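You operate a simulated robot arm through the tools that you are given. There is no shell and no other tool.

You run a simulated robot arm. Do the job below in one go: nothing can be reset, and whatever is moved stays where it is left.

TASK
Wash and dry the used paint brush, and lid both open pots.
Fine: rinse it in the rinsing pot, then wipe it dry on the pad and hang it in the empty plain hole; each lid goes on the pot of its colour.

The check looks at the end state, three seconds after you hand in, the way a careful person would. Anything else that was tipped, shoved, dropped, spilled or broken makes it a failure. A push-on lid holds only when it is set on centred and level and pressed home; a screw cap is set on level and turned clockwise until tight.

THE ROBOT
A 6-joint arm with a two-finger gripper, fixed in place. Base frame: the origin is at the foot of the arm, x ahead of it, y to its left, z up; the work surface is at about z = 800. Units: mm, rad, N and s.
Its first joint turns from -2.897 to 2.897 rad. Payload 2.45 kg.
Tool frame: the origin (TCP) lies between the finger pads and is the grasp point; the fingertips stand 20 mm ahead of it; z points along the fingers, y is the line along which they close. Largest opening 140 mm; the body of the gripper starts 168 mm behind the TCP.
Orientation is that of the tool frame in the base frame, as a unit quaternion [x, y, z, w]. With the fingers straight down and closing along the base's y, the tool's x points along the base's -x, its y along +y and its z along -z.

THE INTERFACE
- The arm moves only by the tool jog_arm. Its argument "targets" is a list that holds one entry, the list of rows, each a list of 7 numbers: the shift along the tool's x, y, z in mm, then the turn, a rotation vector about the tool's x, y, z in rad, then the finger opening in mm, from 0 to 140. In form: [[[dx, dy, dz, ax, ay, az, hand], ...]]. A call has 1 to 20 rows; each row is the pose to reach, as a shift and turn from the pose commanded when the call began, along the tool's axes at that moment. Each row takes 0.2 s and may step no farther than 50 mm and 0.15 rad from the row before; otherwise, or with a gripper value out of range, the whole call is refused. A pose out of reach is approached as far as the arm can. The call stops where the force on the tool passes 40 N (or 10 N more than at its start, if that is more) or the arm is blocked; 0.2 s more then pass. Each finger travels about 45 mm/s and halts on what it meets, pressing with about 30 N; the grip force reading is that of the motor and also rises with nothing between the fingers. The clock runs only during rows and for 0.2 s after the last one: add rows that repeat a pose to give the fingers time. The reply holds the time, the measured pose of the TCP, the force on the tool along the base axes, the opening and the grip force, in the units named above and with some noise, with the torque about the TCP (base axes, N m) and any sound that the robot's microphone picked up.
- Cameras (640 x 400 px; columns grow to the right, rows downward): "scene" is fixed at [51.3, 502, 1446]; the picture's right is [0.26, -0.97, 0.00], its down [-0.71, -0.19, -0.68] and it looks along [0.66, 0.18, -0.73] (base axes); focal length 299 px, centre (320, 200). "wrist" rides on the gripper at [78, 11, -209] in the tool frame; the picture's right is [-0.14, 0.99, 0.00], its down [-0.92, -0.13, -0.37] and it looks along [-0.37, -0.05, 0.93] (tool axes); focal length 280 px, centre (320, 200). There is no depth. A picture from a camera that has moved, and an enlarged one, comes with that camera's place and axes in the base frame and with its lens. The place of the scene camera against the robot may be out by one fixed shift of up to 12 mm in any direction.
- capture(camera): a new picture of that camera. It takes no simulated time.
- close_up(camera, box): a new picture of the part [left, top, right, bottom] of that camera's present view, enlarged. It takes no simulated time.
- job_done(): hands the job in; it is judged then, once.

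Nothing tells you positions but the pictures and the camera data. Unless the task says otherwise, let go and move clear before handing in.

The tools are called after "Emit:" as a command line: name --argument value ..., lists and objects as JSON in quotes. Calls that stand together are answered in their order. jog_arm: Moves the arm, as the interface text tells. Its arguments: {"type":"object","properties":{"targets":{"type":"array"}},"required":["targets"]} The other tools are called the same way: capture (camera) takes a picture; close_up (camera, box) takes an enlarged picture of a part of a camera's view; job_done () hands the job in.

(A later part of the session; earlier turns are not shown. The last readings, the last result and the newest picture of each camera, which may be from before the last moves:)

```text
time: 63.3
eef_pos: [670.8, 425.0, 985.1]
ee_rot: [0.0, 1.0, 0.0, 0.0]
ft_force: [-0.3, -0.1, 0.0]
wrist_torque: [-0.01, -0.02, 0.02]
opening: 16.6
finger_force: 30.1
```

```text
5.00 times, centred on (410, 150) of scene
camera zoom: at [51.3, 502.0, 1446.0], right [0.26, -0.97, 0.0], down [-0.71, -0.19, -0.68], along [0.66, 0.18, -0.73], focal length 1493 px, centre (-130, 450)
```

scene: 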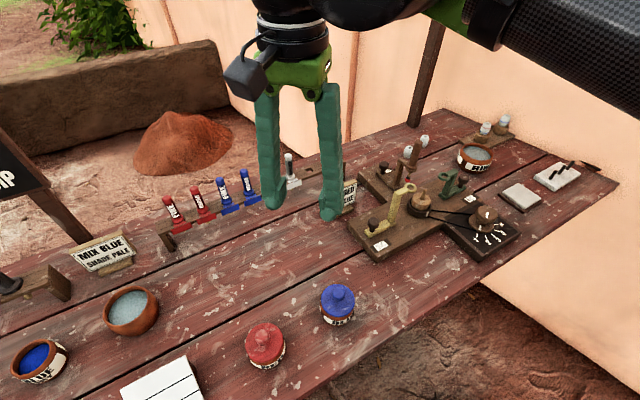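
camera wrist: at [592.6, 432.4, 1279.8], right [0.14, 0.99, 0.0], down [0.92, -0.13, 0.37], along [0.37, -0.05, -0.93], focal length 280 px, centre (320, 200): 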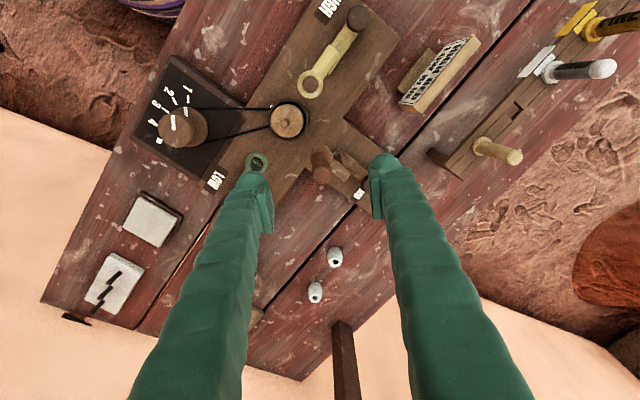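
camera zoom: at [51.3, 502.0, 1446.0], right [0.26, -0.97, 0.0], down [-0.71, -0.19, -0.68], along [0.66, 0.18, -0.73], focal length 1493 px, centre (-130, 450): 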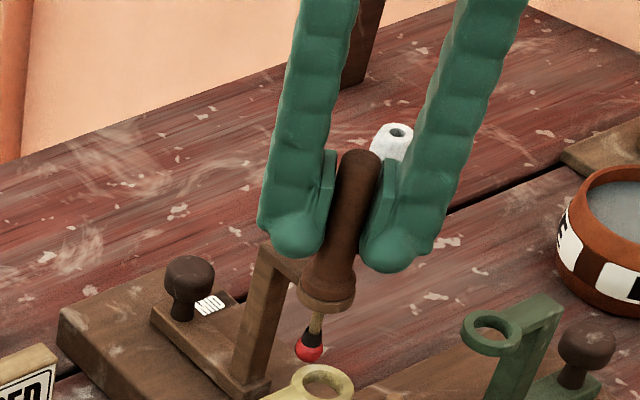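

The handle is held at 16.6 mm. I'll lift slowly at first and check the MID arm stays put.

Emit:
jog_arm --targets '[[[0, 0, -5, 0, 0, 0, 10], [0, 0, -12, 0, 0, 0, 10], [0, 0, -20, 0, 0, 0, 10], [0, 0, -20, 0, 0, 0, 10]]]'

Emit:
close_up --camera "scene" --box '[360, 110, 460, 190]'

```text
time: 64.3
eef_pos: [671.6, 426.0, 1004.5]
ee_rot: [0.0, 1.0, 0.0, 0.0]
ft_force: [0.3, -0.5, -0.6]
wrist_torque: [0.0, 0.02, -0.03]
opening: 16.3
finger_force: 29.8
```

```text
5.00 times, centred on (410, 150) of scene
camera zoom: at [51.3, 502.0, 1446.0], right [0.26, -0.97, 0.0], down [-0.71, -0.19, -0.68], along [0.66, 0.18, -0.73], focal length 1493 px, centre (-130, 450)
```

zoom: 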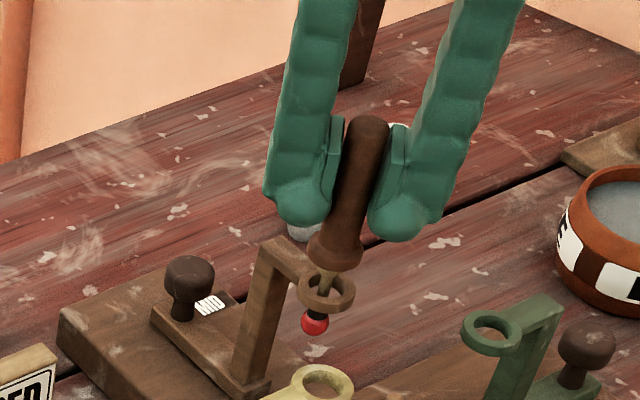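

The brush is coming out of the ring cleanly and the arm stays in place. I'll lift it fully clear.

Emit:
jog_arm --targets '[[[0, 0, -15, 0, 0, 0, 10], [0, 0, -30, 0, 0, 0, 10], [0, 0, -50, 0, 0, 0, 10], [0, 0, -75, 0, 0, 0, 10], [0, 0, -100, 0, 0, 0, 10], [0, 0, -100, 0, 0, 0, 10]]]'

Emit:
close_up --camera "scene" --box '[360, 70, 480, 170]'

Emit:
capture --camera "wrist"

Emit:
close_up --camera "scene" --box '[440, 120, 560, 210]'

```text
time: 65.7
eef_pos: [669.8, 423.5, 1105.1]
ee_rot: [0.0, 1.0, 0.0, 0.0]
ft_force: [0.0, 0.8, -0.5]
wrist_torque: [-0.03, 0.04, 0.0]
opening: 16.7
finger_force: 30.2
```

```text
4.00 times, centred on (420, 120) of scene
camera zoom: at [51.3, 502.0, 1446.0], right [0.26, -0.97, 0.0], down [-0.71, -0.19, -0.68], along [0.66, 0.18, -0.73], focal length 1194 px, centre (-80, 520)
```

zoom: 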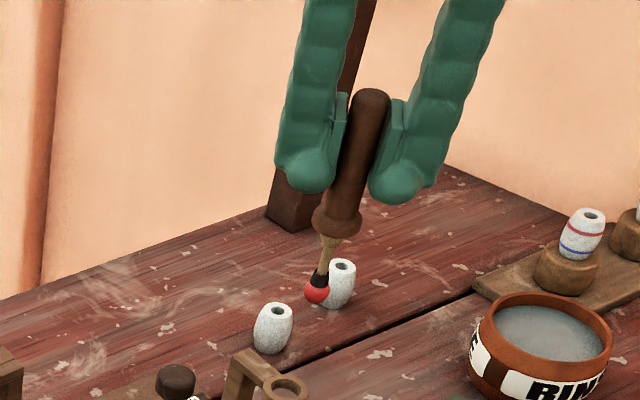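

```text
taken
camera wrist: at [591.0, 433.2, 1314.4], right [0.14, 0.99, 0.0], down [0.92, -0.13, 0.37], along [0.37, -0.05, -0.93], focal length 280 px, centre (320, 200)
```

wrist: 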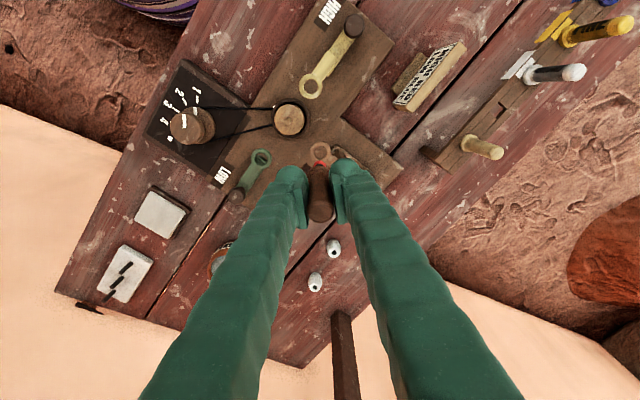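

```text
4.44 times, centred on (500, 165) of scene
camera zoom: at [51.3, 502.0, 1446.0], right [0.26, -0.97, 0.0], down [-0.71, -0.19, -0.68], along [0.66, 0.18, -0.73], focal length 1327 px, centre (-480, 356)
```

zoom: 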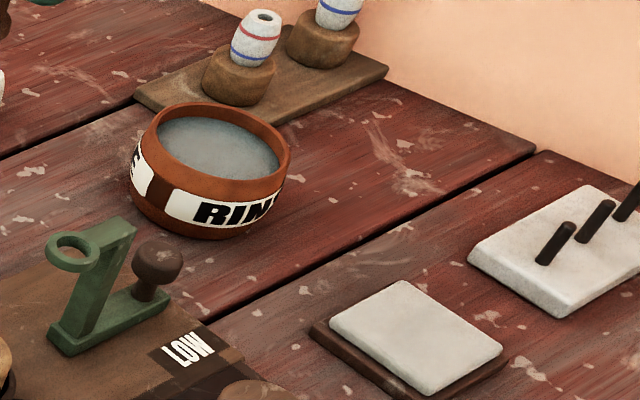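

The brush hangs straight in the gripper. I'll move toward the rinsing pot at a safe height and measure the pot and the pad from there.

Emit:
jog_arm --targets '[[[-38, -16, 4, 0, 0, 0, 10], [-76, -32, 8, 0, 0, 0, 10], [-114, -48, 12, 0, 0, 0, 10], [-150, -64, 15, 0, 0, 0, 10], [-150, -64, 15, 0, 0, 0, 10], [-150, -64, 15, 0, 0, 0, 10]]]'

Emit:
capture --camera "wrist"

Emit:
close_up --camera "wrist" --box '[190, 140, 310, 240]'

Emit:
close_up --camera "wrist" --box '[280, 130, 360, 230]'

```text
time: 67.1
eef_pos: [821.3, 359.5, 1090.5]
ee_rot: [0.0, 1.0, -0.001, -0.001]
ft_force: [0.0, 0.0, 0.0]
wrist_torque: [0.01, 0.01, 0.02]
opening: 16.6
finger_force: 29.8
```

```text
taken
camera wrist: at [741.6, 370.2, 1299.2], right [0.14, 0.99, 0.0], down [0.92, -0.13, 0.37], along [0.37, -0.05, -0.93], focal length 280 px, centre (320, 200)
```

wrist: 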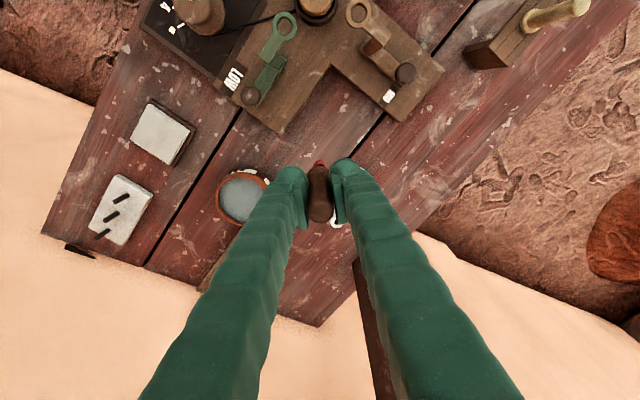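

```text
4.00 times, centred on (250, 190) of wrist
camera zoom: at [741.6, 370.2, 1299.2], right [0.14, 0.99, 0.0], down [0.92, -0.13, 0.37], along [0.37, -0.05, -0.93], focal length 1122 px, centre (600, 240)
```

zoom: 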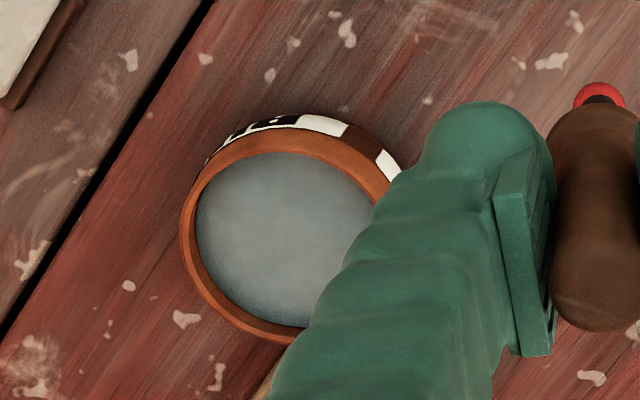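

```text
4.00 times, centred on (320, 180) of wrist
camera zoom: at [741.6, 370.2, 1299.2], right [0.14, 0.99, 0.0], down [0.92, -0.13, 0.37], along [0.37, -0.05, -0.93], focal length 1122 px, centre (320, 280)
```

zoom: 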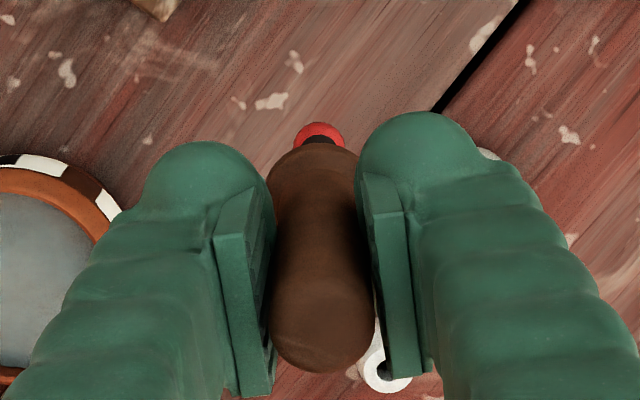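

The rinse pot's centre comes out at about (900, 213) with its rim near z 851 and a mouth about 77 mm wide. I'll move over it with the brush tip well above the rim and check.

Emit:
jog_arm --targets '[[[-18, -36, 0, 0, 0, 0, 10], [-36, -73, 0, 0, 0, 0, 10], [-54, -109, 10, 0, 0, 0, 10], [-79, -145.5, 25, 0, 0, 0, 10], [-79, -145.5, 55, 0, 0, 0, 10], [-79, -145.5, 80, 0, 0, 0, 10], [-79, -145.5, 80, 0, 0, 0, 10]]]'

Emit:
capture --camera "wrist"

Emit:
close_up --camera "wrist" --box '[250, 100, 390, 220]'

Emit:
close_up --camera "scene" --box '[430, 90, 540, 190]'

```text
time: 68.7
eef_pos: [898.9, 214.5, 1010.3]
ee_rot: [0.0, 1.0, -0.001, 0.0]
ft_force: [0.3, -0.9, -0.2]
wrist_torque: [0.03, 0.02, 0.03]
opening: 16.5
finger_force: 30.1
```

```text
taken
camera wrist: at [819.7, 225.0, 1219.8], right [0.14, 0.99, 0.0], down [0.92, -0.13, 0.37], along [0.37, -0.05, -0.93], focal length 280 px, centre (320, 200)
```

wrist: 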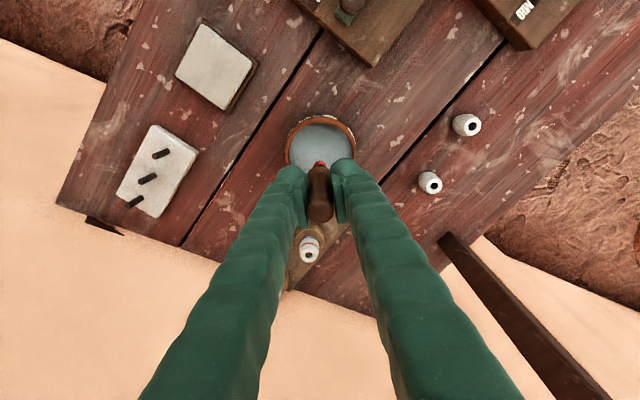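

```text
3.33 times, centred on (320, 160) of wrist
camera zoom: at [819.7, 225.0, 1219.8], right [0.14, 0.99, 0.0], down [0.92, -0.13, 0.37], along [0.37, -0.05, -0.93], focal length 935 px, centre (320, 333)
```

zoom: 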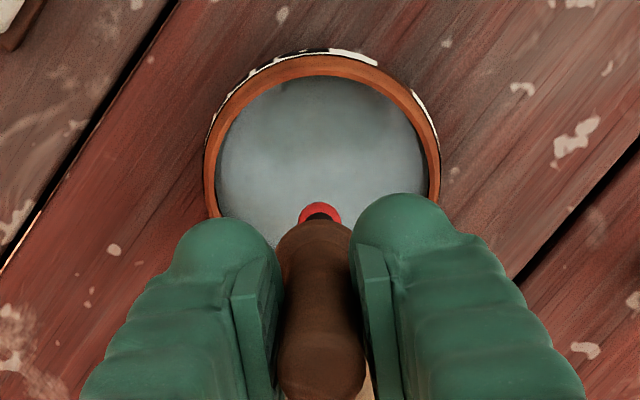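

```text
4.00 times, centred on (485, 140) of scene
camera zoom: at [51.3, 502.0, 1446.0], right [0.26, -0.97, 0.0], down [-0.71, -0.19, -0.68], along [0.66, 0.18, -0.73], focal length 1194 px, centre (-340, 440)
```

zoom: 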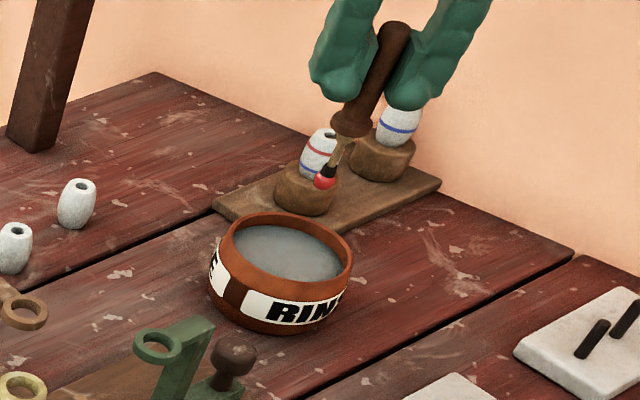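

The pot centre is near (902, 215), directly under the brush. I'll lower the tip into the water in steps.

Emit:
jog_arm --targets '[[[-3.5, 0.5, 15, 0, 0, 0, 10], [-3.5, 0.5, 35, 0, 0, 0, 10], [-3.5, 0.5, 55, 0, 0, 0, 10], [-3.5, 0.5, 70, 0, 0, 0, 10], [-3.5, 0.5, 70, 0, 0, 0, 10]]]'

Emit:
close_up --camera "wrist" --box '[250, 100, 390, 220]'

Emit:
close_up --camera "scene" --box '[430, 100, 530, 190]'

```text
time: 69.9
eef_pos: [901.8, 215.4, 940.3]
ee_rot: [0.0, 1.0, 0.001, 0.001]
ft_force: [0.4, -0.1, -0.2]
wrist_torque: [-0.01, -0.03, 0.0]
opening: 16.7
finger_force: 29.7
```

```text
3.33 times, centred on (320, 160) of wrist
camera zoom: at [823.3, 225.2, 1149.4], right [0.14, 0.99, 0.0], down [0.92, -0.13, 0.37], along [0.37, -0.05, -0.93], focal length 935 px, centre (320, 333)
```

zoom: 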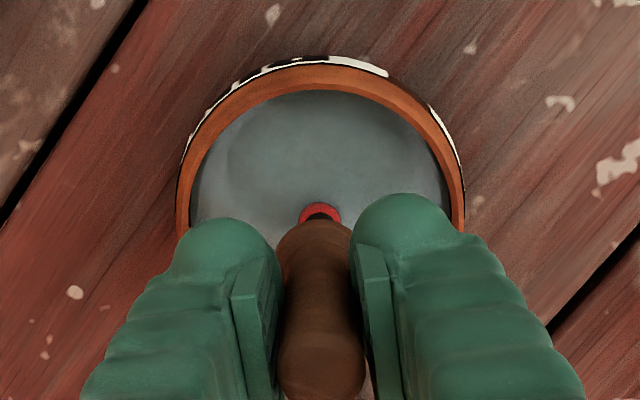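

```text
4.44 times, centred on (480, 145) of scene
camera zoom: at [51.3, 502.0, 1446.0], right [0.26, -0.97, 0.0], down [-0.71, -0.19, -0.68], along [0.66, 0.18, -0.73], focal length 1327 px, centre (-391, 444)
```

zoom: 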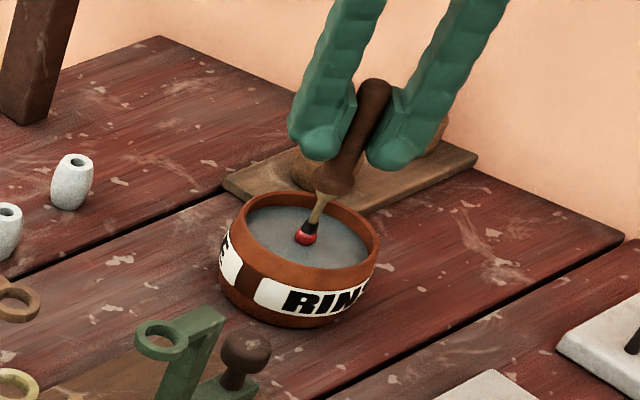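

The tip is at the water surface in the middle of the pot. I'll dip it about 16 mm deeper and swirl it gently.

Emit:
jog_arm --targets '[[[0, 0, 6, 0, 0, 0, 10], [0, 0, 12, 0, 0, 0, 10], [0, 0, 16, 0, 0, 0, 10], [0, 0, 16, 0, 0, 0, 10]]]'

Emit:
close_up --camera "scene" --box '[430, 100, 530, 190]'

Emit:
close_up --camera "wrist" --box '[250, 100, 390, 220]'

```text
time: 70.9
eef_pos: [901.8, 214.7, 924.3]
ee_rot: [0.0, 1.0, 0.0, 0.0]
ft_force: [-0.3, 1.1, -0.4]
wrist_torque: [0.02, 0.0, 0.01]
opening: 16.7
finger_force: 29.2
```

```text
4.44 times, centred on (480, 145) of scene
camera zoom: at [51.3, 502.0, 1446.0], right [0.26, -0.97, 0.0], down [-0.71, -0.19, -0.68], along [0.66, 0.18, -0.73], focal length 1327 px, centre (-391, 444)
```

zoom: 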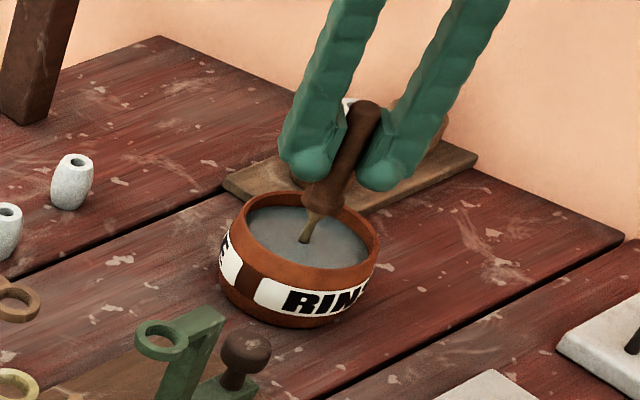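

```text
3.33 times, centred on (320, 160) of wrist
camera zoom: at [823.5, 225.1, 1132.9], right [0.14, 0.99, 0.0], down [0.92, -0.13, 0.37], along [0.37, -0.05, -0.93], focal length 935 px, centre (320, 333)
```

zoom: 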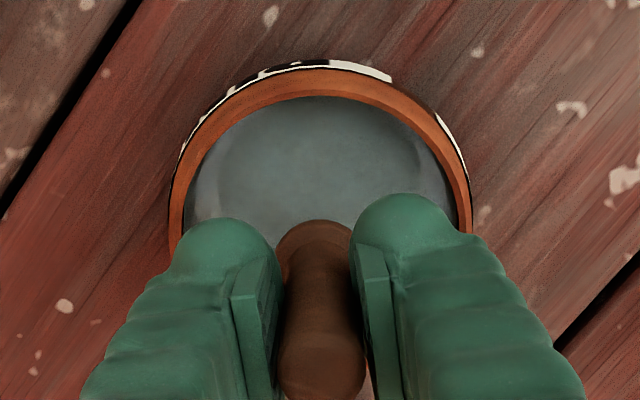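

The whole tip is under water. I'll swirl it in circles.

Emit:
jog_arm --targets '[[[8, 0, 0, 0, 0, 0, 10], [12, 0, 0, 0, 0, 0, 10], [8, 8, 0, 0, 0, 0, 10], [0, 12, 0, 0, 0, 0, 10], [-8, 8, 0, 0, 0, 0, 10], [-12, 0, 0, 0, 0, 0, 10], [-8, -8, 0, 0, 0, 0, 10], [0, -12, 0, 0, 0, 0, 10], [8, -8, 0, 0, 0, 0, 10], [12, 0, 0, 0, 0, 0, 10], [8, 8, 0, 0, 0, 0, 10], [0, 12, 0, 0, 0, 0, 10], [-8, 8, 0, 0, 0, 0, 10], [-12, 0, 0, 0, 0, 0, 10], [-8, -8, 0, 0, 0, 0, 10], [0, -12, 0, 0, 0, 0, 10], [8, -8, 0, 0, 0, 0, 10], [12, 0, 0, 0, 0, 0, 10], [6, 0, 0, 0, 0, 0, 10], [0, 0, 0, 0, 0, 0, 10]]]'

Emit:
jog_arm --targets '[[[8, 0, 0, 0, 0, 0, 10], [14, 0, 0, 0, 0, 0, 10], [10, -10, 0, 0, 0, 0, 10], [0, -14, 0, 0, 0, 0, 10], [-10, -10, 0, 0, 0, 0, 10], [-14, 0, 0, 0, 0, 0, 10], [-10, 10, 0, 0, 0, 0, 10], [0, 14, 0, 0, 0, 0, 10], [10, 10, 0, 0, 0, 0, 10], [14, 0, 0, 0, 0, 0, 10], [10, -10, 0, 0, 0, 0, 10], [0, -14, 0, 0, 0, 0, 10], [-10, -10, 0, 0, 0, 0, 10], [-14, 0, 0, 0, 0, 0, 10], [-10, 10, 0, 0, 0, 0, 10], [0, 14, 0, 0, 0, 0, 10], [10, 10, 0, 0, 0, 0, 10], [10, 0, 0, 0, 0, 0, 10], [0, 0, 0, 0, 0, 0, 10], [0, 0, 0, 0, 0, 0, 10]]]'

Emit:
jog_arm --targets '[[[0, 0, -10, 0, 0, 0, 10], [0, 0, -25, 0, 0, 0, 10], [0, 0, -45, 0, 0, 0, 10], [0, 0, -45, 0, 0, 0, 10]]]'

Emit:
close_up --camera "scene" --box '[430, 100, 530, 190]'

Emit:
close_up --camera "wrist" --box '[250, 100, 390, 220]'

```text
time: 75.1
eef_pos: [902.9, 214.7, 922.6]
ee_rot: [-0.001, 1.0, 0.0, 0.0]
ft_force: [0.0, -1.0, -1.3]
wrist_torque: [-0.02, 0.0, -0.01]
opening: 16.5
finger_force: 29.6
```

```text
time: 79.3
eef_pos: [902.1, 217.5, 923.0]
ee_rot: [-0.001, 1.0, 0.0, 0.0]
ft_force: [0.6, 0.2, -0.7]
wrist_torque: [0.01, 0.01, 0.01]
opening: 16.5
finger_force: 29.5
```

```text
time: 80.3
eef_pos: [902.9, 215.6, 968.5]
ee_rot: [0.0, 1.0, 0.0, 0.0]
ft_force: [-0.5, -0.1, -0.7]
wrist_torque: [-0.02, 0.02, -0.01]
opening: 16.5
finger_force: 30.3
```

```text
4.44 times, centred on (480, 145) of scene
camera zoom: at [51.3, 502.0, 1446.0], right [0.26, -0.97, 0.0], down [-0.71, -0.19, -0.68], along [0.66, 0.18, -0.73], focal length 1327 px, centre (-391, 444)
```

zoom: 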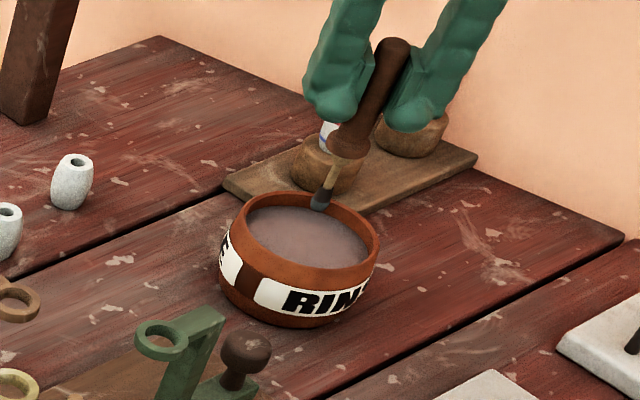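

```text
3.33 times, centred on (320, 160) of wrist
camera zoom: at [824.2, 225.8, 1178.2], right [0.14, 0.99, 0.0], down [0.92, -0.13, 0.37], along [0.37, -0.05, -0.93], focal length 935 px, centre (320, 333)
```

zoom: 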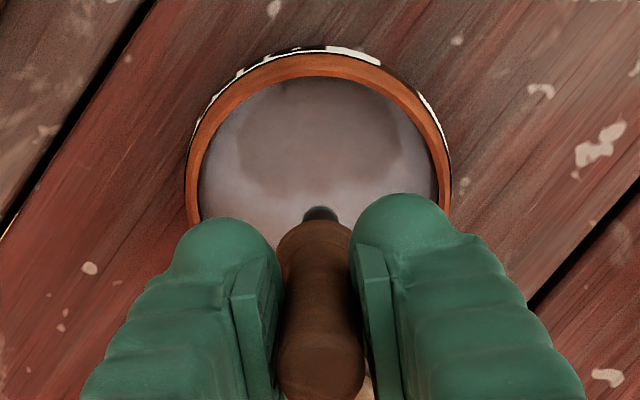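

The water turned pink and the tip came out clean, dark and wet. Next I'll lift clear and move toward the pad near (775, 93) to measure it.

Emit:
jog_arm --targets '[[[0, 0, -25, 0, 0, 0, 10], [0, 0, -40, 0, 0, 0, 10], [0, 0, -40, 0, 0, 0, 10], [0, 0, -40, 0, 0, 0, 10], [20, -35, -40, 0, 0, 0, 10], [40, -70, -40, 0, 0, 0, 10], [60, -100, -40, 0, 0, 0, 10], [78, -120.5, -35, 0, 0, 0, 10], [78, -120.5, -35, 0, 0, 0, 10]]]'

Emit:
capture --camera "wrist"

Emit:
close_up --camera "wrist" --box '[240, 60, 400, 180]'

Emit:
close_up --camera "scene" --box '[470, 120, 600, 230]'

```text
time: 82.3
eef_pos: [825.4, 95.1, 1004.8]
ee_rot: [-0.001, 1.0, 0.0, 0.0]
ft_force: [0.5, 0.3, -0.3]
wrist_torque: [0.01, 0.01, 0.0]
opening: 16.6
finger_force: 30.0
```

```text
taken
camera wrist: at [747.4, 104.3, 1214.6], right [0.14, 0.99, 0.0], down [0.92, -0.13, 0.37], along [0.37, -0.05, -0.93], focal length 280 px, centre (320, 200)
```

wrist: 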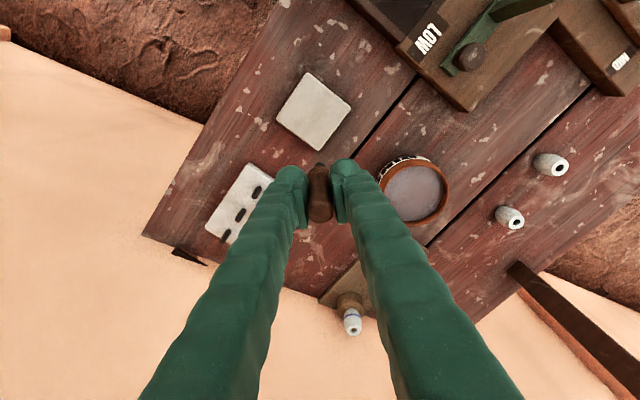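

```text
3.33 times, centred on (320, 120) of wrist
camera zoom: at [747.4, 104.3, 1214.6], right [0.14, 0.99, 0.0], down [0.92, -0.13, 0.37], along [0.37, -0.05, -0.93], focal length 935 px, centre (320, 467)
```

zoom: 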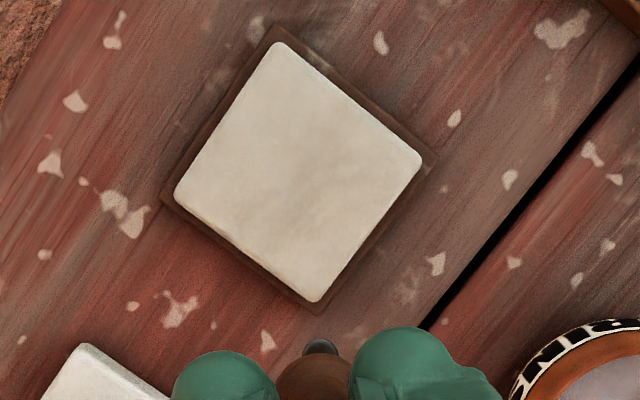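

```text
3.64 times, centred on (535, 175) of scene
camera zoom: at [51.3, 502.0, 1446.0], right [0.26, -0.97, 0.0], down [-0.71, -0.19, -0.68], along [0.66, 0.18, -0.73], focal length 1086 px, centre (-462, 291)
```

zoom: 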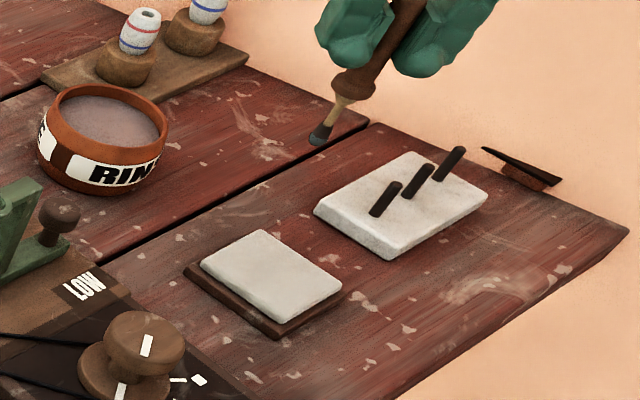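

The pad's centre is (776.6, 91.8) and it is about 72 mm square. I'll bring the tip over the centre and lower it to just above the surface.

Emit:
jog_arm --targets '[[[24, -1.2, 0, 0, 0, 0, 10], [48.8, -2.4, 0, 0, 0, 0, 10], [48.8, -2.4, 25, 0, 0, 0, 10], [48.8, -2.4, 45, 0, 0, 0, 10], [48.8, -2.4, 62, 0, 0, 0, 10], [48.8, -2.4, 62, 0, 0, 0, 10]]]'

Emit:
close_up --camera "scene" --box '[460, 120, 580, 230]'

Emit:
close_up --camera "wrist" --box '[250, 80, 390, 200]'

```text
time: 83.7
eef_pos: [775.1, 91.6, 942.7]
ee_rot: [0.0, 1.0, 0.0, 0.0]
ft_force: [-0.6, 0.3, -0.6]
wrist_torque: [-0.02, -0.01, 0.02]
opening: 16.7
finger_force: 30.3
```

```text
3.64 times, centred on (520, 175) of scene
camera zoom: at [51.3, 502.0, 1446.0], right [0.26, -0.97, 0.0], down [-0.71, -0.19, -0.68], along [0.66, 0.18, -0.73], focal length 1086 px, centre (-407, 291)
```

zoom: 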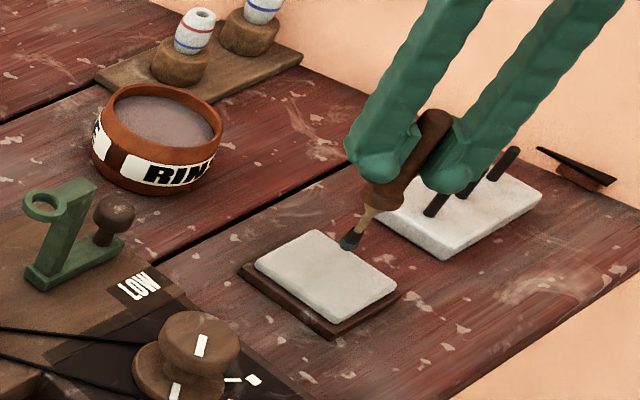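

```text
3.33 times, centred on (320, 140) of wrist
camera zoom: at [696.7, 101.1, 1152.0], right [0.14, 0.99, 0.0], down [0.92, -0.13, 0.37], along [0.37, -0.05, -0.93], focal length 935 px, centre (320, 400)
```

zoom: 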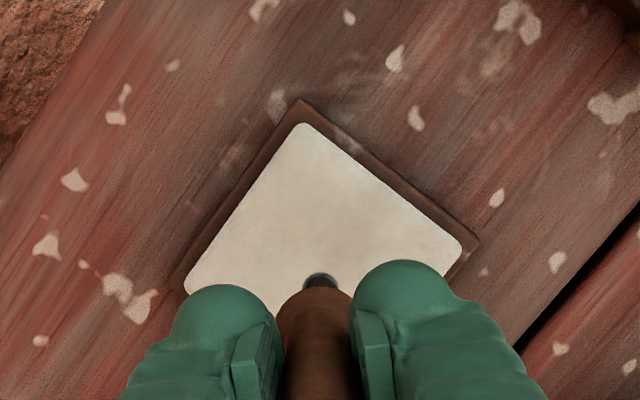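

The tip is still a few centimetres above the pad. I'll lower it in small calls and watch the force.

Emit:
jog_arm --targets '[[[0, 0, 5, 0, 0, 0, 10], [0, 0, 10, 0, 0, 0, 10]]]'

Emit:
jog_arm --targets '[[[0, 0, 2, 0, 0, 0, 10], [0, 0, 4, 0, 0, 0, 10]]]'

Emit:
close_up --camera "scene" --box '[480, 150, 560, 220]'

```text
time: 84.3
eef_pos: [776.4, 91.9, 931.0]
ee_rot: [0.0, 1.0, 0.0, -0.001]
ft_force: [-1.2, 0.0, -0.4]
wrist_torque: [-0.02, 0.0, -0.02]
opening: 16.6
finger_force: 29.8
```

```text
time: 84.9
eef_pos: [774.8, 93.0, 927.2]
ee_rot: [0.0, 1.0, 0.0, 0.001]
ft_force: [0.3, -0.3, 0.1]
wrist_torque: [0.03, 0.01, 0.01]
opening: 16.8
finger_force: 29.6
```

```text
5.71 times, centred on (520, 185) of scene
camera zoom: at [51.3, 502.0, 1446.0], right [0.26, -0.97, 0.0], down [-0.71, -0.19, -0.68], along [0.66, 0.18, -0.73], focal length 1706 px, centre (-823, 286)
```

zoom: 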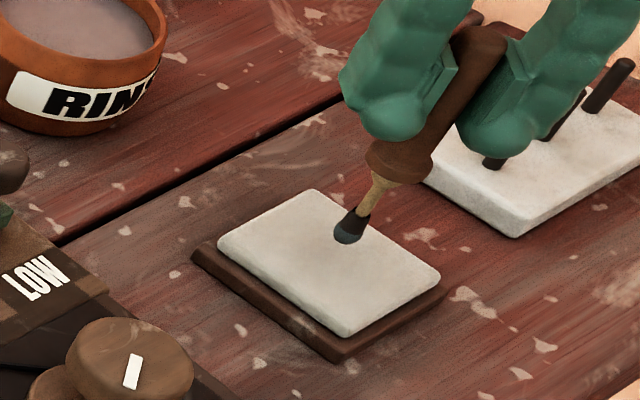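

Emit:
jog_arm --targets '[[[0, 0, 2, 0, 0, 0, 10], [0, 0, 4, 0, 0, 0, 10]]]'

Emit:
jog_arm --targets '[[[0, 0, 1, 0, 0, 0, 10], [0, 0, 2, 0, 0, 0, 10]]]'

Emit:
jog_arm --targets '[[[0, 0, 1, 0, 0, 0, 10], [0, 0, 2, 0, 0, 0, 10]]]'

Emit:
close_up --camera "scene" --box '[480, 150, 560, 220]'

```text
time: 85.5
eef_pos: [776.2, 91.8, 924.5]
ee_rot: [0.0, 1.0, 0.0, 0.0]
ft_force: [-0.1, -0.4, -0.3]
wrist_torque: [-0.03, -0.02, -0.03]
opening: 16.5
finger_force: 30.3
```

```text
time: 86.1
eef_pos: [776.8, 92.4, 922.4]
ee_rot: [0.0, 1.0, 0.001, 0.0]
ft_force: [-0.1, 0.0, -0.2]
wrist_torque: [-0.01, 0.01, -0.03]
opening: 16.5
finger_force: 29.8
```

```text
time: 86.7
eef_pos: [776.1, 92.8, 920.3]
ee_rot: [0.0, 1.0, 0.001, 0.0]
ft_force: [-0.1, 0.6, -0.1]
wrist_torque: [-0.02, 0.0, -0.02]
opening: 16.7
finger_force: 30.1
```

```text
5.71 times, centred on (520, 185) of scene
camera zoom: at [51.3, 502.0, 1446.0], right [0.26, -0.97, 0.0], down [-0.71, -0.19, -0.68], along [0.66, 0.18, -0.73], focal length 1706 px, centre (-823, 286)
```

zoom: 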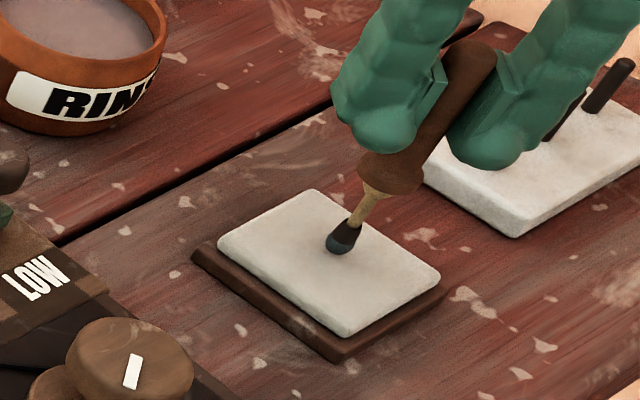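

Emit:
jog_arm --targets '[[[0, 0, 1, 0, 0, 0, 10], [0, 0, 2, 0, 0, 0, 10]]]'

Emit:
jog_arm --targets '[[[0, 0, 1, 0, 0, 0, 10], [0, 0, 2, 0, 0, 0, 10]]]'

Emit:
close_up --camera "scene" --box '[495, 160, 545, 210]'

Emit:
close_up --camera "wrist" --box '[250, 90, 390, 210]'

```text
time: 87.3
eef_pos: [775.8, 92.5, 916.7]
ee_rot: [0.001, 1.0, 0.0, 0.0]
ft_force: [-0.3, 0.5, 0.7]
wrist_torque: [0.0, -0.03, 0.0]
opening: 16.9
finger_force: 29.8
```

```text
time: 87.9
eef_pos: [775.8, 91.8, 915.7]
ee_rot: [0.0, 1.0, 0.0, 0.0]
ft_force: [3.4, 0.1, 18.7]
wrist_torque: [0.01, -0.37, -0.03]
opening: 16.4
finger_force: 30.0
```

```text
8.00 times, centred on (520, 185) of scene
camera zoom: at [51.3, 502.0, 1446.0], right [0.26, -0.97, 0.0], down [-0.71, -0.19, -0.68], along [0.66, 0.18, -0.73], focal length 2388 px, centre (-1280, 320)
```

zoom: 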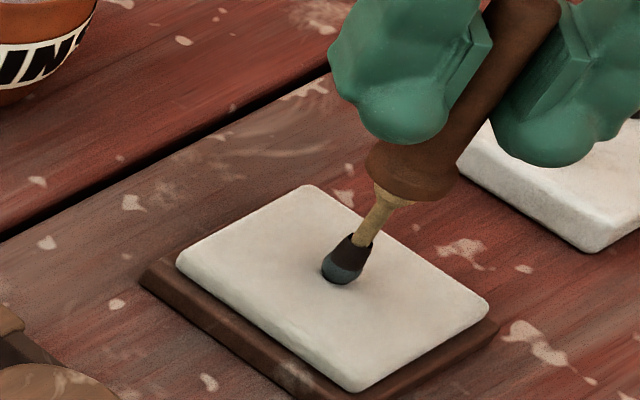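

```text
3.33 times, centred on (320, 150) of wrist
camera zoom: at [696.5, 102.3, 1125.3], right [0.14, 0.99, 0.0], down [0.92, -0.13, 0.37], along [0.37, -0.05, -0.93], focal length 935 px, centre (320, 367)
```

zoom: 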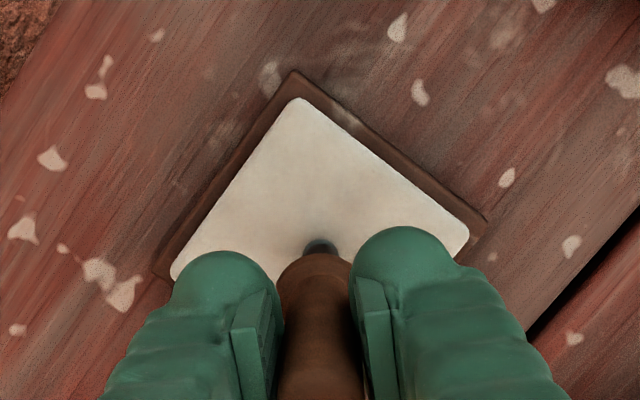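

Contact at TCP z ≈ 916 with 19 N. I'll ease up to a light touch and then wipe back and forth within the pad.

Emit:
jog_arm --targets '[[[0, 0, -0.4, 0, 0, 0, 10], [0, 0, -0.8, 0, 0, 0, 10], [0, 0, -0.8, 0, 0, 0, 10]]]'

```text
time: 88.7
eef_pos: [774.6, 92.8, 915.1]
ee_rot: [0.0, 1.0, 0.0, -0.001]
ft_force: [2.3, 1.3, 4.3]
wrist_torque: [0.04, -0.2, 0.01]
opening: 16.5
finger_force: 29.7
```

A light 4 N touch. Wiping in short strokes along x and y.

Emit:
jog_arm --targets '[[[5, 0, 0, 0, 0, 0, 10], [10, 0, 0, 0, 0, 0, 10], [15, 0, 0, 0, 0, 0, 10], [9, 0, 0, 0, 0, 0, 10], [3, 0, 0, 0, 0, 0, 10], [-3, 0, 0, 0, 0, 0, 10], [-9, 0, 0, 0, 0, 0, 10], [-15, 0, 0, 0, 0, 0, 10], [-9, 0, 0, 0, 0, 0, 10], [-3, 0, 0, 0, 0, 0, 10], [3, 0, 0, 0, 0, 0, 10], [9, 0, 0, 0, 0, 0, 10], [15, 0, 0, 0, 0, 0, 10], [8, 0, 0, 0, 0, 0, 10], [0, 0, 0, 0, 0, 0, 10]]]'

Emit:
close_up --camera "scene" --box '[480, 150, 560, 220]'

Emit:
close_up --camera "wrist" --box '[250, 90, 390, 210]'

```text
time: 91.9
eef_pos: [776.1, 92.8, 916.5]
ee_rot: [0.0, 1.0, 0.001, 0.0]
ft_force: [-0.5, 0.8, 0.1]
wrist_torque: [0.01, 0.01, -0.02]
opening: 16.9
finger_force: 29.8
```

```text
5.71 times, centred on (520, 185) of scene
camera zoom: at [51.3, 502.0, 1446.0], right [0.26, -0.97, 0.0], down [-0.71, -0.19, -0.68], along [0.66, 0.18, -0.73], focal length 1706 px, centre (-823, 286)
```

zoom: 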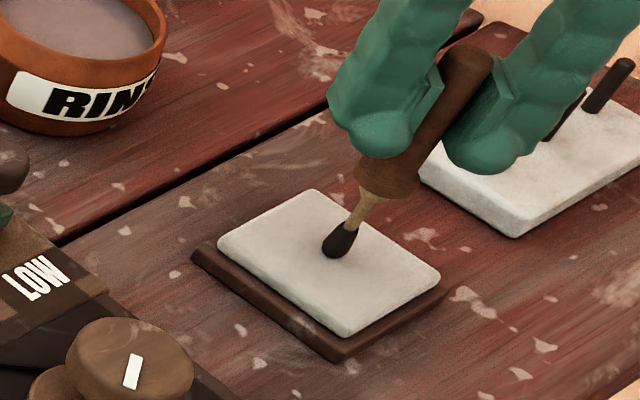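

```text
3.33 times, centred on (320, 150) of wrist
camera zoom: at [696.8, 102.4, 1126.5], right [0.14, 0.99, 0.0], down [0.92, -0.13, 0.37], along [0.37, -0.05, -0.93], focal length 935 px, centre (320, 367)
```

zoom: 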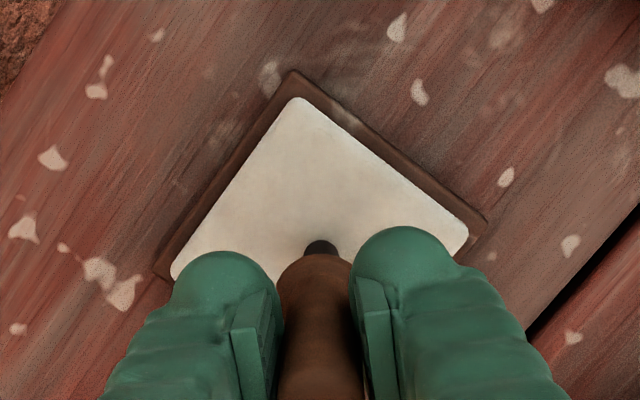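

The tip's wet grey sheen has gone after the strokes. I'll press very slightly closer and wipe along y as well for a thorough dry.

Emit:
jog_arm --targets '[[[0, 0, 0.4, 0, 0, 0, 10], [0, 0, 0.8, 0, 0, 0, 10]]]'

Emit:
jog_arm --targets '[[[0, 5, 0, 0, 0, 0, 10], [0, 10, 0, 0, 0, 0, 10], [0, 15, 0, 0, 0, 0, 10], [0, 9, 0, 0, 0, 0, 10], [0, 3, 0, 0, 0, 0, 10], [0, -3, 0, 0, 0, 0, 10], [0, -9, 0, 0, 0, 0, 10], [0, -15, 0, 0, 0, 0, 10], [0, -9, 0, 0, 0, 0, 10], [0, -3, 0, 0, 0, 0, 10], [0, 3, 0, 0, 0, 0, 10], [0, 9, 0, 0, 0, 0, 10], [0, 15, 0, 0, 0, 0, 10], [0, 8, 0, 0, 0, 0, 10], [0, 0, 0, 0, 0, 0, 10]]]'

Emit:
jog_arm --targets '[[[5, 0, 0, 0, 0, 0, 10], [10, 0, 0, 0, 0, 0, 10], [15, 0, 0, 0, 0, 0, 10], [9, 0, 0, 0, 0, 0, 10], [3, 0, 0, 0, 0, 0, 10], [-3, 0, 0, 0, 0, 0, 10], [-9, 0, 0, 0, 0, 0, 10], [-15, 0, 0, 0, 0, 0, 10], [-9, 0, 0, 0, 0, 0, 10], [-3, 0, 0, 0, 0, 0, 10], [3, 0, 0, 0, 0, 0, 10], [9, 0, 0, 0, 0, 0, 10], [15, 0, 0, 0, 0, 0, 10], [8, 0, 0, 0, 0, 0, 10], [0, 0, 0, 0, 0, 0, 10]]]'

Emit:
close_up --camera "scene" --box '[480, 150, 560, 220]'

```text
time: 92.5
eef_pos: [775.9, 93.9, 915.5]
ee_rot: [0.0, 1.0, 0.0, 0.0]
ft_force: [2.6, 0.9, 7.1]
wrist_torque: [0.05, -0.26, 0.0]
opening: 16.8
finger_force: 29.9
```

```text
time: 95.7
eef_pos: [774.8, 92.4, 916.5]
ee_rot: [0.0, 1.0, -0.001, 0.0]
ft_force: [0.2, -0.1, -0.3]
wrist_torque: [-0.03, -0.05, -0.01]
opening: 16.8
finger_force: 30.1
```

```text
time: 98.9
eef_pos: [775.9, 94.9, 915.1]
ee_rot: [0.0, 1.0, 0.0, -0.001]
ft_force: [-1.8, 0.1, 2.3]
wrist_torque: [0.03, 0.12, 0.02]
opening: 16.7
finger_force: 30.3
```

```text
5.71 times, centred on (520, 185) of scene
camera zoom: at [51.3, 502.0, 1446.0], right [0.26, -0.97, 0.0], down [-0.71, -0.19, -0.68], along [0.66, 0.18, -0.73], focal length 1706 px, centre (-823, 286)
```

zoom: 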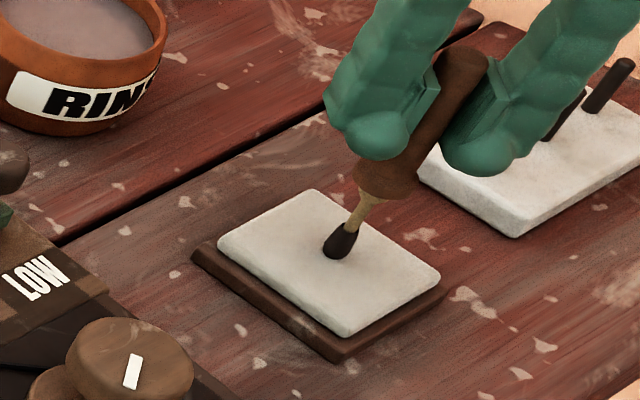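

The tip is dry and dark, and the pad hasn't moved. I'll raise the brush and travel high over to the rack near (662, 696).

Emit:
jog_arm --targets '[[[0, 0, -20, 0, 0, 0, 10], [0, 0, -60, 0, 0, 0, 10], [0, 0, -105, 0, 0, 0, 10], [0, 0, -150, 0, 0, 0, 10], [0, 0, -195, 0, 0, 0, 10], [0, 0, -234, 0, 0, 0, 10], [0, 0, -234, 0, 0, 0, 10]]]'

Emit:
jog_arm --targets '[[[11, 45, 0, 0, 0, 0, 10], [22, 90, 0, 0, 0, 0, 10], [33, 135, 0, 0, 0, 0, 10], [44, 180, 0, 0, 0, 0, 10], [55, 225, 0, 0, 0, 0, 10], [66, 270, 0, 0, 0, 0, 10], [77, 315, 0, 0, 0, 0, 10], [88, 360, 0, 0, 0, 0, 10], [99, 405, 0, 0, 0, 0, 10], [110, 450, 0, 0, 0, 0, 10], [121, 490, 0, 0, 0, 0, 10], [130, 520, 0, 0, 0, 0, 10], [136, 547, 0, 0, 0, 0, 10], [136, 547, 30, 0, 0, 0, 10], [136, 547, 60, 0, 0, 0, 10], [136, 547, 60, 0, 0, 0, 10]]]'

Emit:
capture --camera "wrist"

Emit:
capture --camera "scene"

```text
time: 100.5
eef_pos: [774.7, 93.1, 1150.7]
ee_rot: [0.0, 1.0, -0.001, 0.0]
ft_force: [-0.2, 0.6, 0.3]
wrist_torque: [-0.02, -0.03, -0.01]
opening: 16.5
finger_force: 29.6
```

```text
time: 103.9
eef_pos: [638.8, 640.3, 1086.6]
ee_rot: [0.0, 1.0, -0.001, 0.001]
ft_force: [-0.7, -1.0, -0.1]
wrist_torque: [0.02, -0.02, 0.0]
opening: 16.5
finger_force: 29.6
```

```text
taken
camera wrist: at [560.3, 650.7, 1296.4], right [0.14, 0.99, 0.0], down [0.92, -0.13, 0.37], along [0.37, -0.05, -0.93], focal length 280 px, centre (320, 200)
```

wrist: 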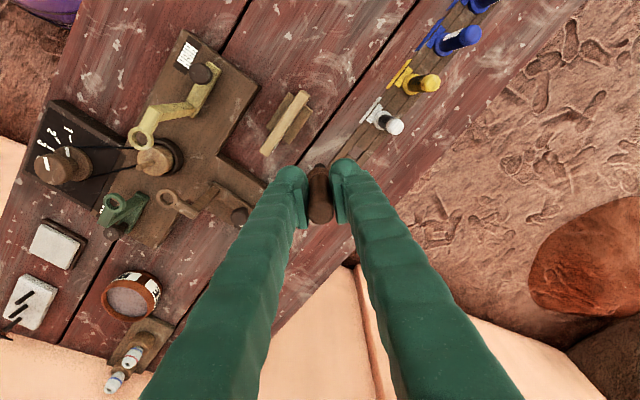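

```text
taken
```

scene: 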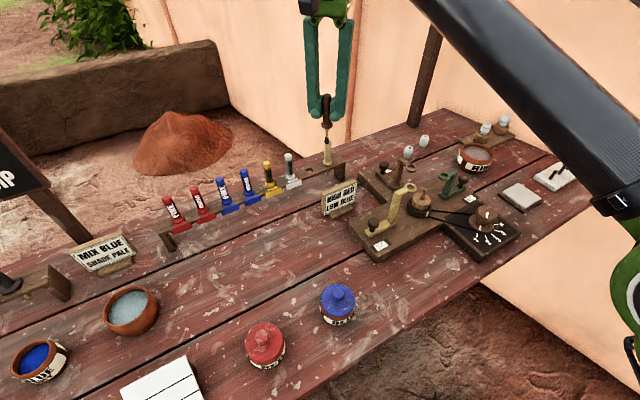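

Emit:
close_up --camera "wrist" --box '[290, 80, 430, 200]'

Emit:
close_up --camera "scene" --box '[270, 80, 370, 200]'

```text
3.33 times, centred on (360, 140) of wrist
camera zoom: at [560.3, 650.7, 1296.4], right [0.14, 0.99, 0.0], down [0.92, -0.13, 0.37], along [0.37, -0.05, -0.93], focal length 935 px, centre (187, 400)
```

zoom: 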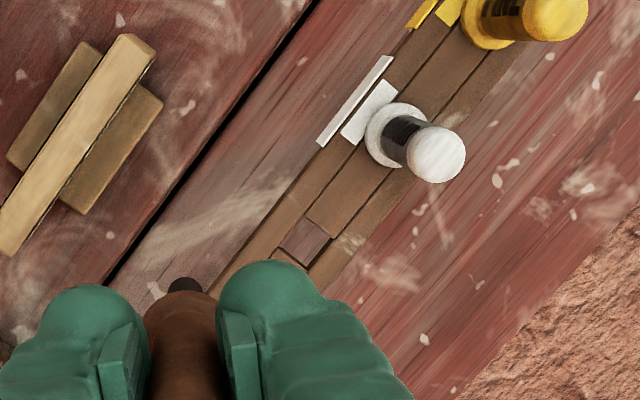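

```text
3.33 times, centred on (320, 140) of scene
camera zoom: at [51.3, 502.0, 1446.0], right [0.26, -0.97, 0.0], down [-0.71, -0.19, -0.68], along [0.66, 0.18, -0.73], focal length 995 px, centre (320, 400)
```

zoom: 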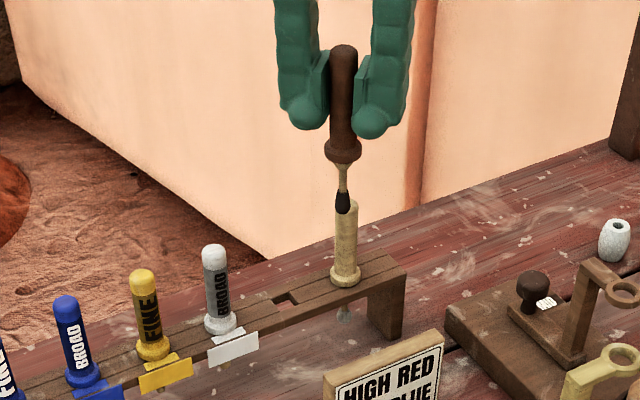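

The empty square hole shows just right of the hand, next to the white brush, at roughly (659, 692) with the rack top near z 877. I'll zoom in tightly on it for exact size and position.

Emit:
close_up --camera "wrist" --box '[360, 125, 420, 170]'

Emit:
close_up --camera "scene" --box '[280, 150, 350, 200]'

```text
8.89 times, centred on (390, 148) of wrist
camera zoom: at [560.3, 650.7, 1296.4], right [0.14, 0.99, 0.0], down [0.92, -0.13, 0.37], along [0.37, -0.05, -0.93], focal length 2492 px, centre (-302, 667)
```

zoom: 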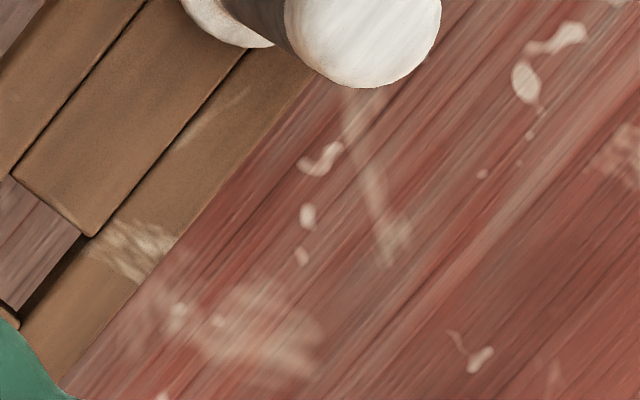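

```text
8.00 times, centred on (315, 175) of scene
camera zoom: at [51.3, 502.0, 1446.0], right [0.26, -0.97, 0.0], down [-0.71, -0.19, -0.68], along [0.66, 0.18, -0.73], focal length 2388 px, centre (360, 400)
```

zoom: 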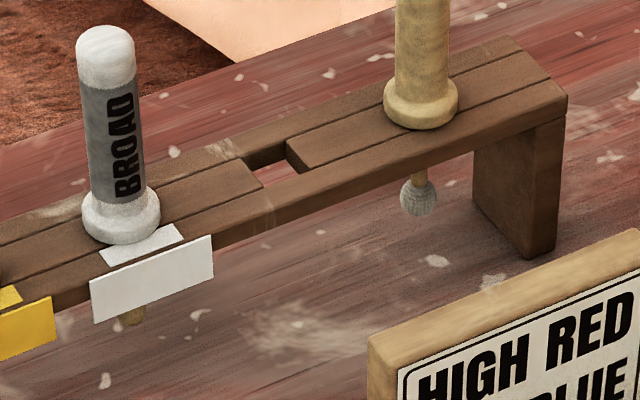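

Emit:
close_up --camera "wrist" --box '[335, 125, 395, 170]'

```text
8.89 times, centred on (365, 148) of wrist
camera zoom: at [560.3, 650.7, 1296.4], right [0.14, 0.99, 0.0], down [0.92, -0.13, 0.37], along [0.37, -0.05, -0.93], focal length 2492 px, centre (-80, 667)
```

zoom: 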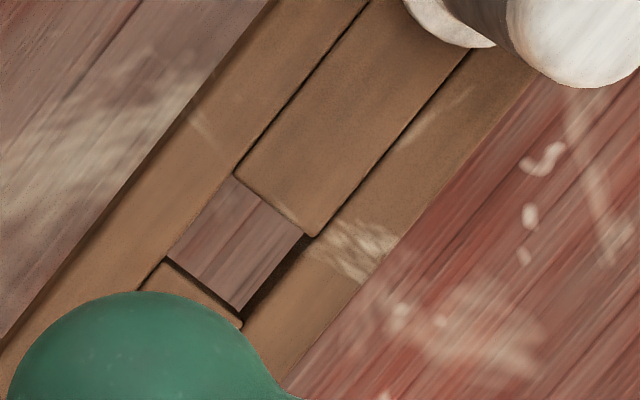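

The hole is about 17–18 mm square and centred near (659, 692.4). I'll move the brush over it with the tip still above the rack and check alignment.

Emit:
jog_arm --targets '[[[-7, 17, 0, 0, 0, 0, 10], [-14, 35, 0, 0, 0, 0, 10], [-20.5, 52.4, 0, 0, 0, 0, 10], [-20.5, 52.4, 30, 0, 0, 0, 10], [-20.5, 52.4, 60, 0, 0, 0, 10], [-20.5, 52.4, 78, 0, 0, 0, 10], [-20.5, 52.4, 78, 0, 0, 0, 10]]]'

Emit:
capture --camera "wrist"

Emit:
close_up --camera "wrist" --box '[270, 110, 370, 200]'

Emit:
close_up --camera "scene" --box '[270, 110, 360, 200]'

```text
time: 105.5
eef_pos: [659.2, 693.9, 1012.3]
ee_rot: [0.001, 1.0, 0.001, 0.0]
ft_force: [-0.5, -0.7, -0.9]
wrist_torque: [-0.02, -0.06, 0.0]
opening: 16.6
finger_force: 30.2
```

```text
taken
camera wrist: at [580.7, 702.6, 1221.5], right [0.14, 0.99, 0.0], down [0.92, -0.13, 0.37], along [0.37, -0.05, -0.93], focal length 280 px, centre (320, 200)
```

wrist: 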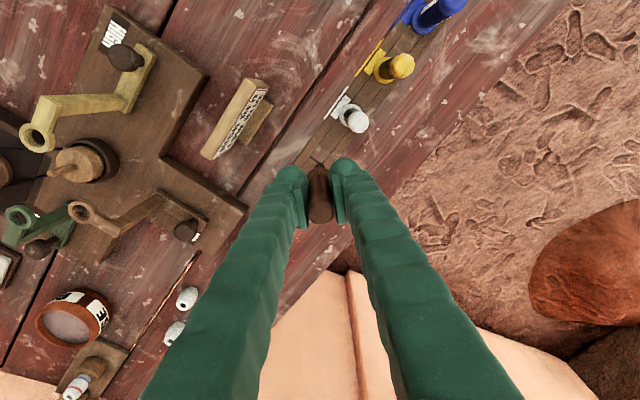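

```text
4.44 times, centred on (320, 155) of wrist
camera zoom: at [580.7, 702.6, 1221.5], right [0.14, 0.99, 0.0], down [0.92, -0.13, 0.37], along [0.37, -0.05, -0.93], focal length 1246 px, centre (320, 400)
```

zoom: 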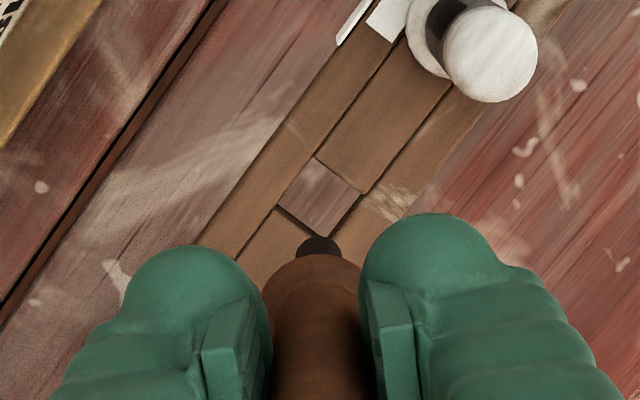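

```text
4.44 times, centred on (315, 155) of scene
camera zoom: at [51.3, 502.0, 1446.0], right [0.26, -0.97, 0.0], down [-0.71, -0.19, -0.68], along [0.66, 0.18, -0.73], focal length 1327 px, centre (342, 400)
```

zoom: 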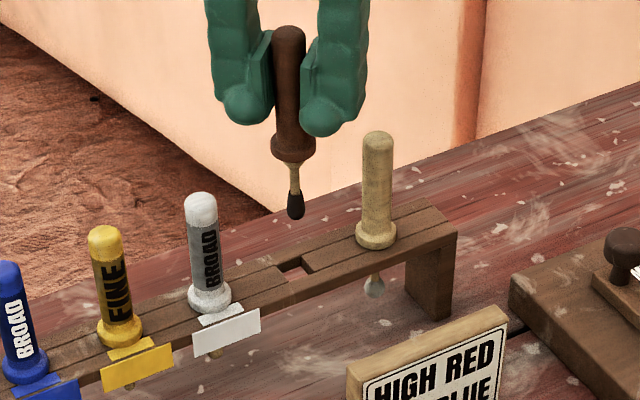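

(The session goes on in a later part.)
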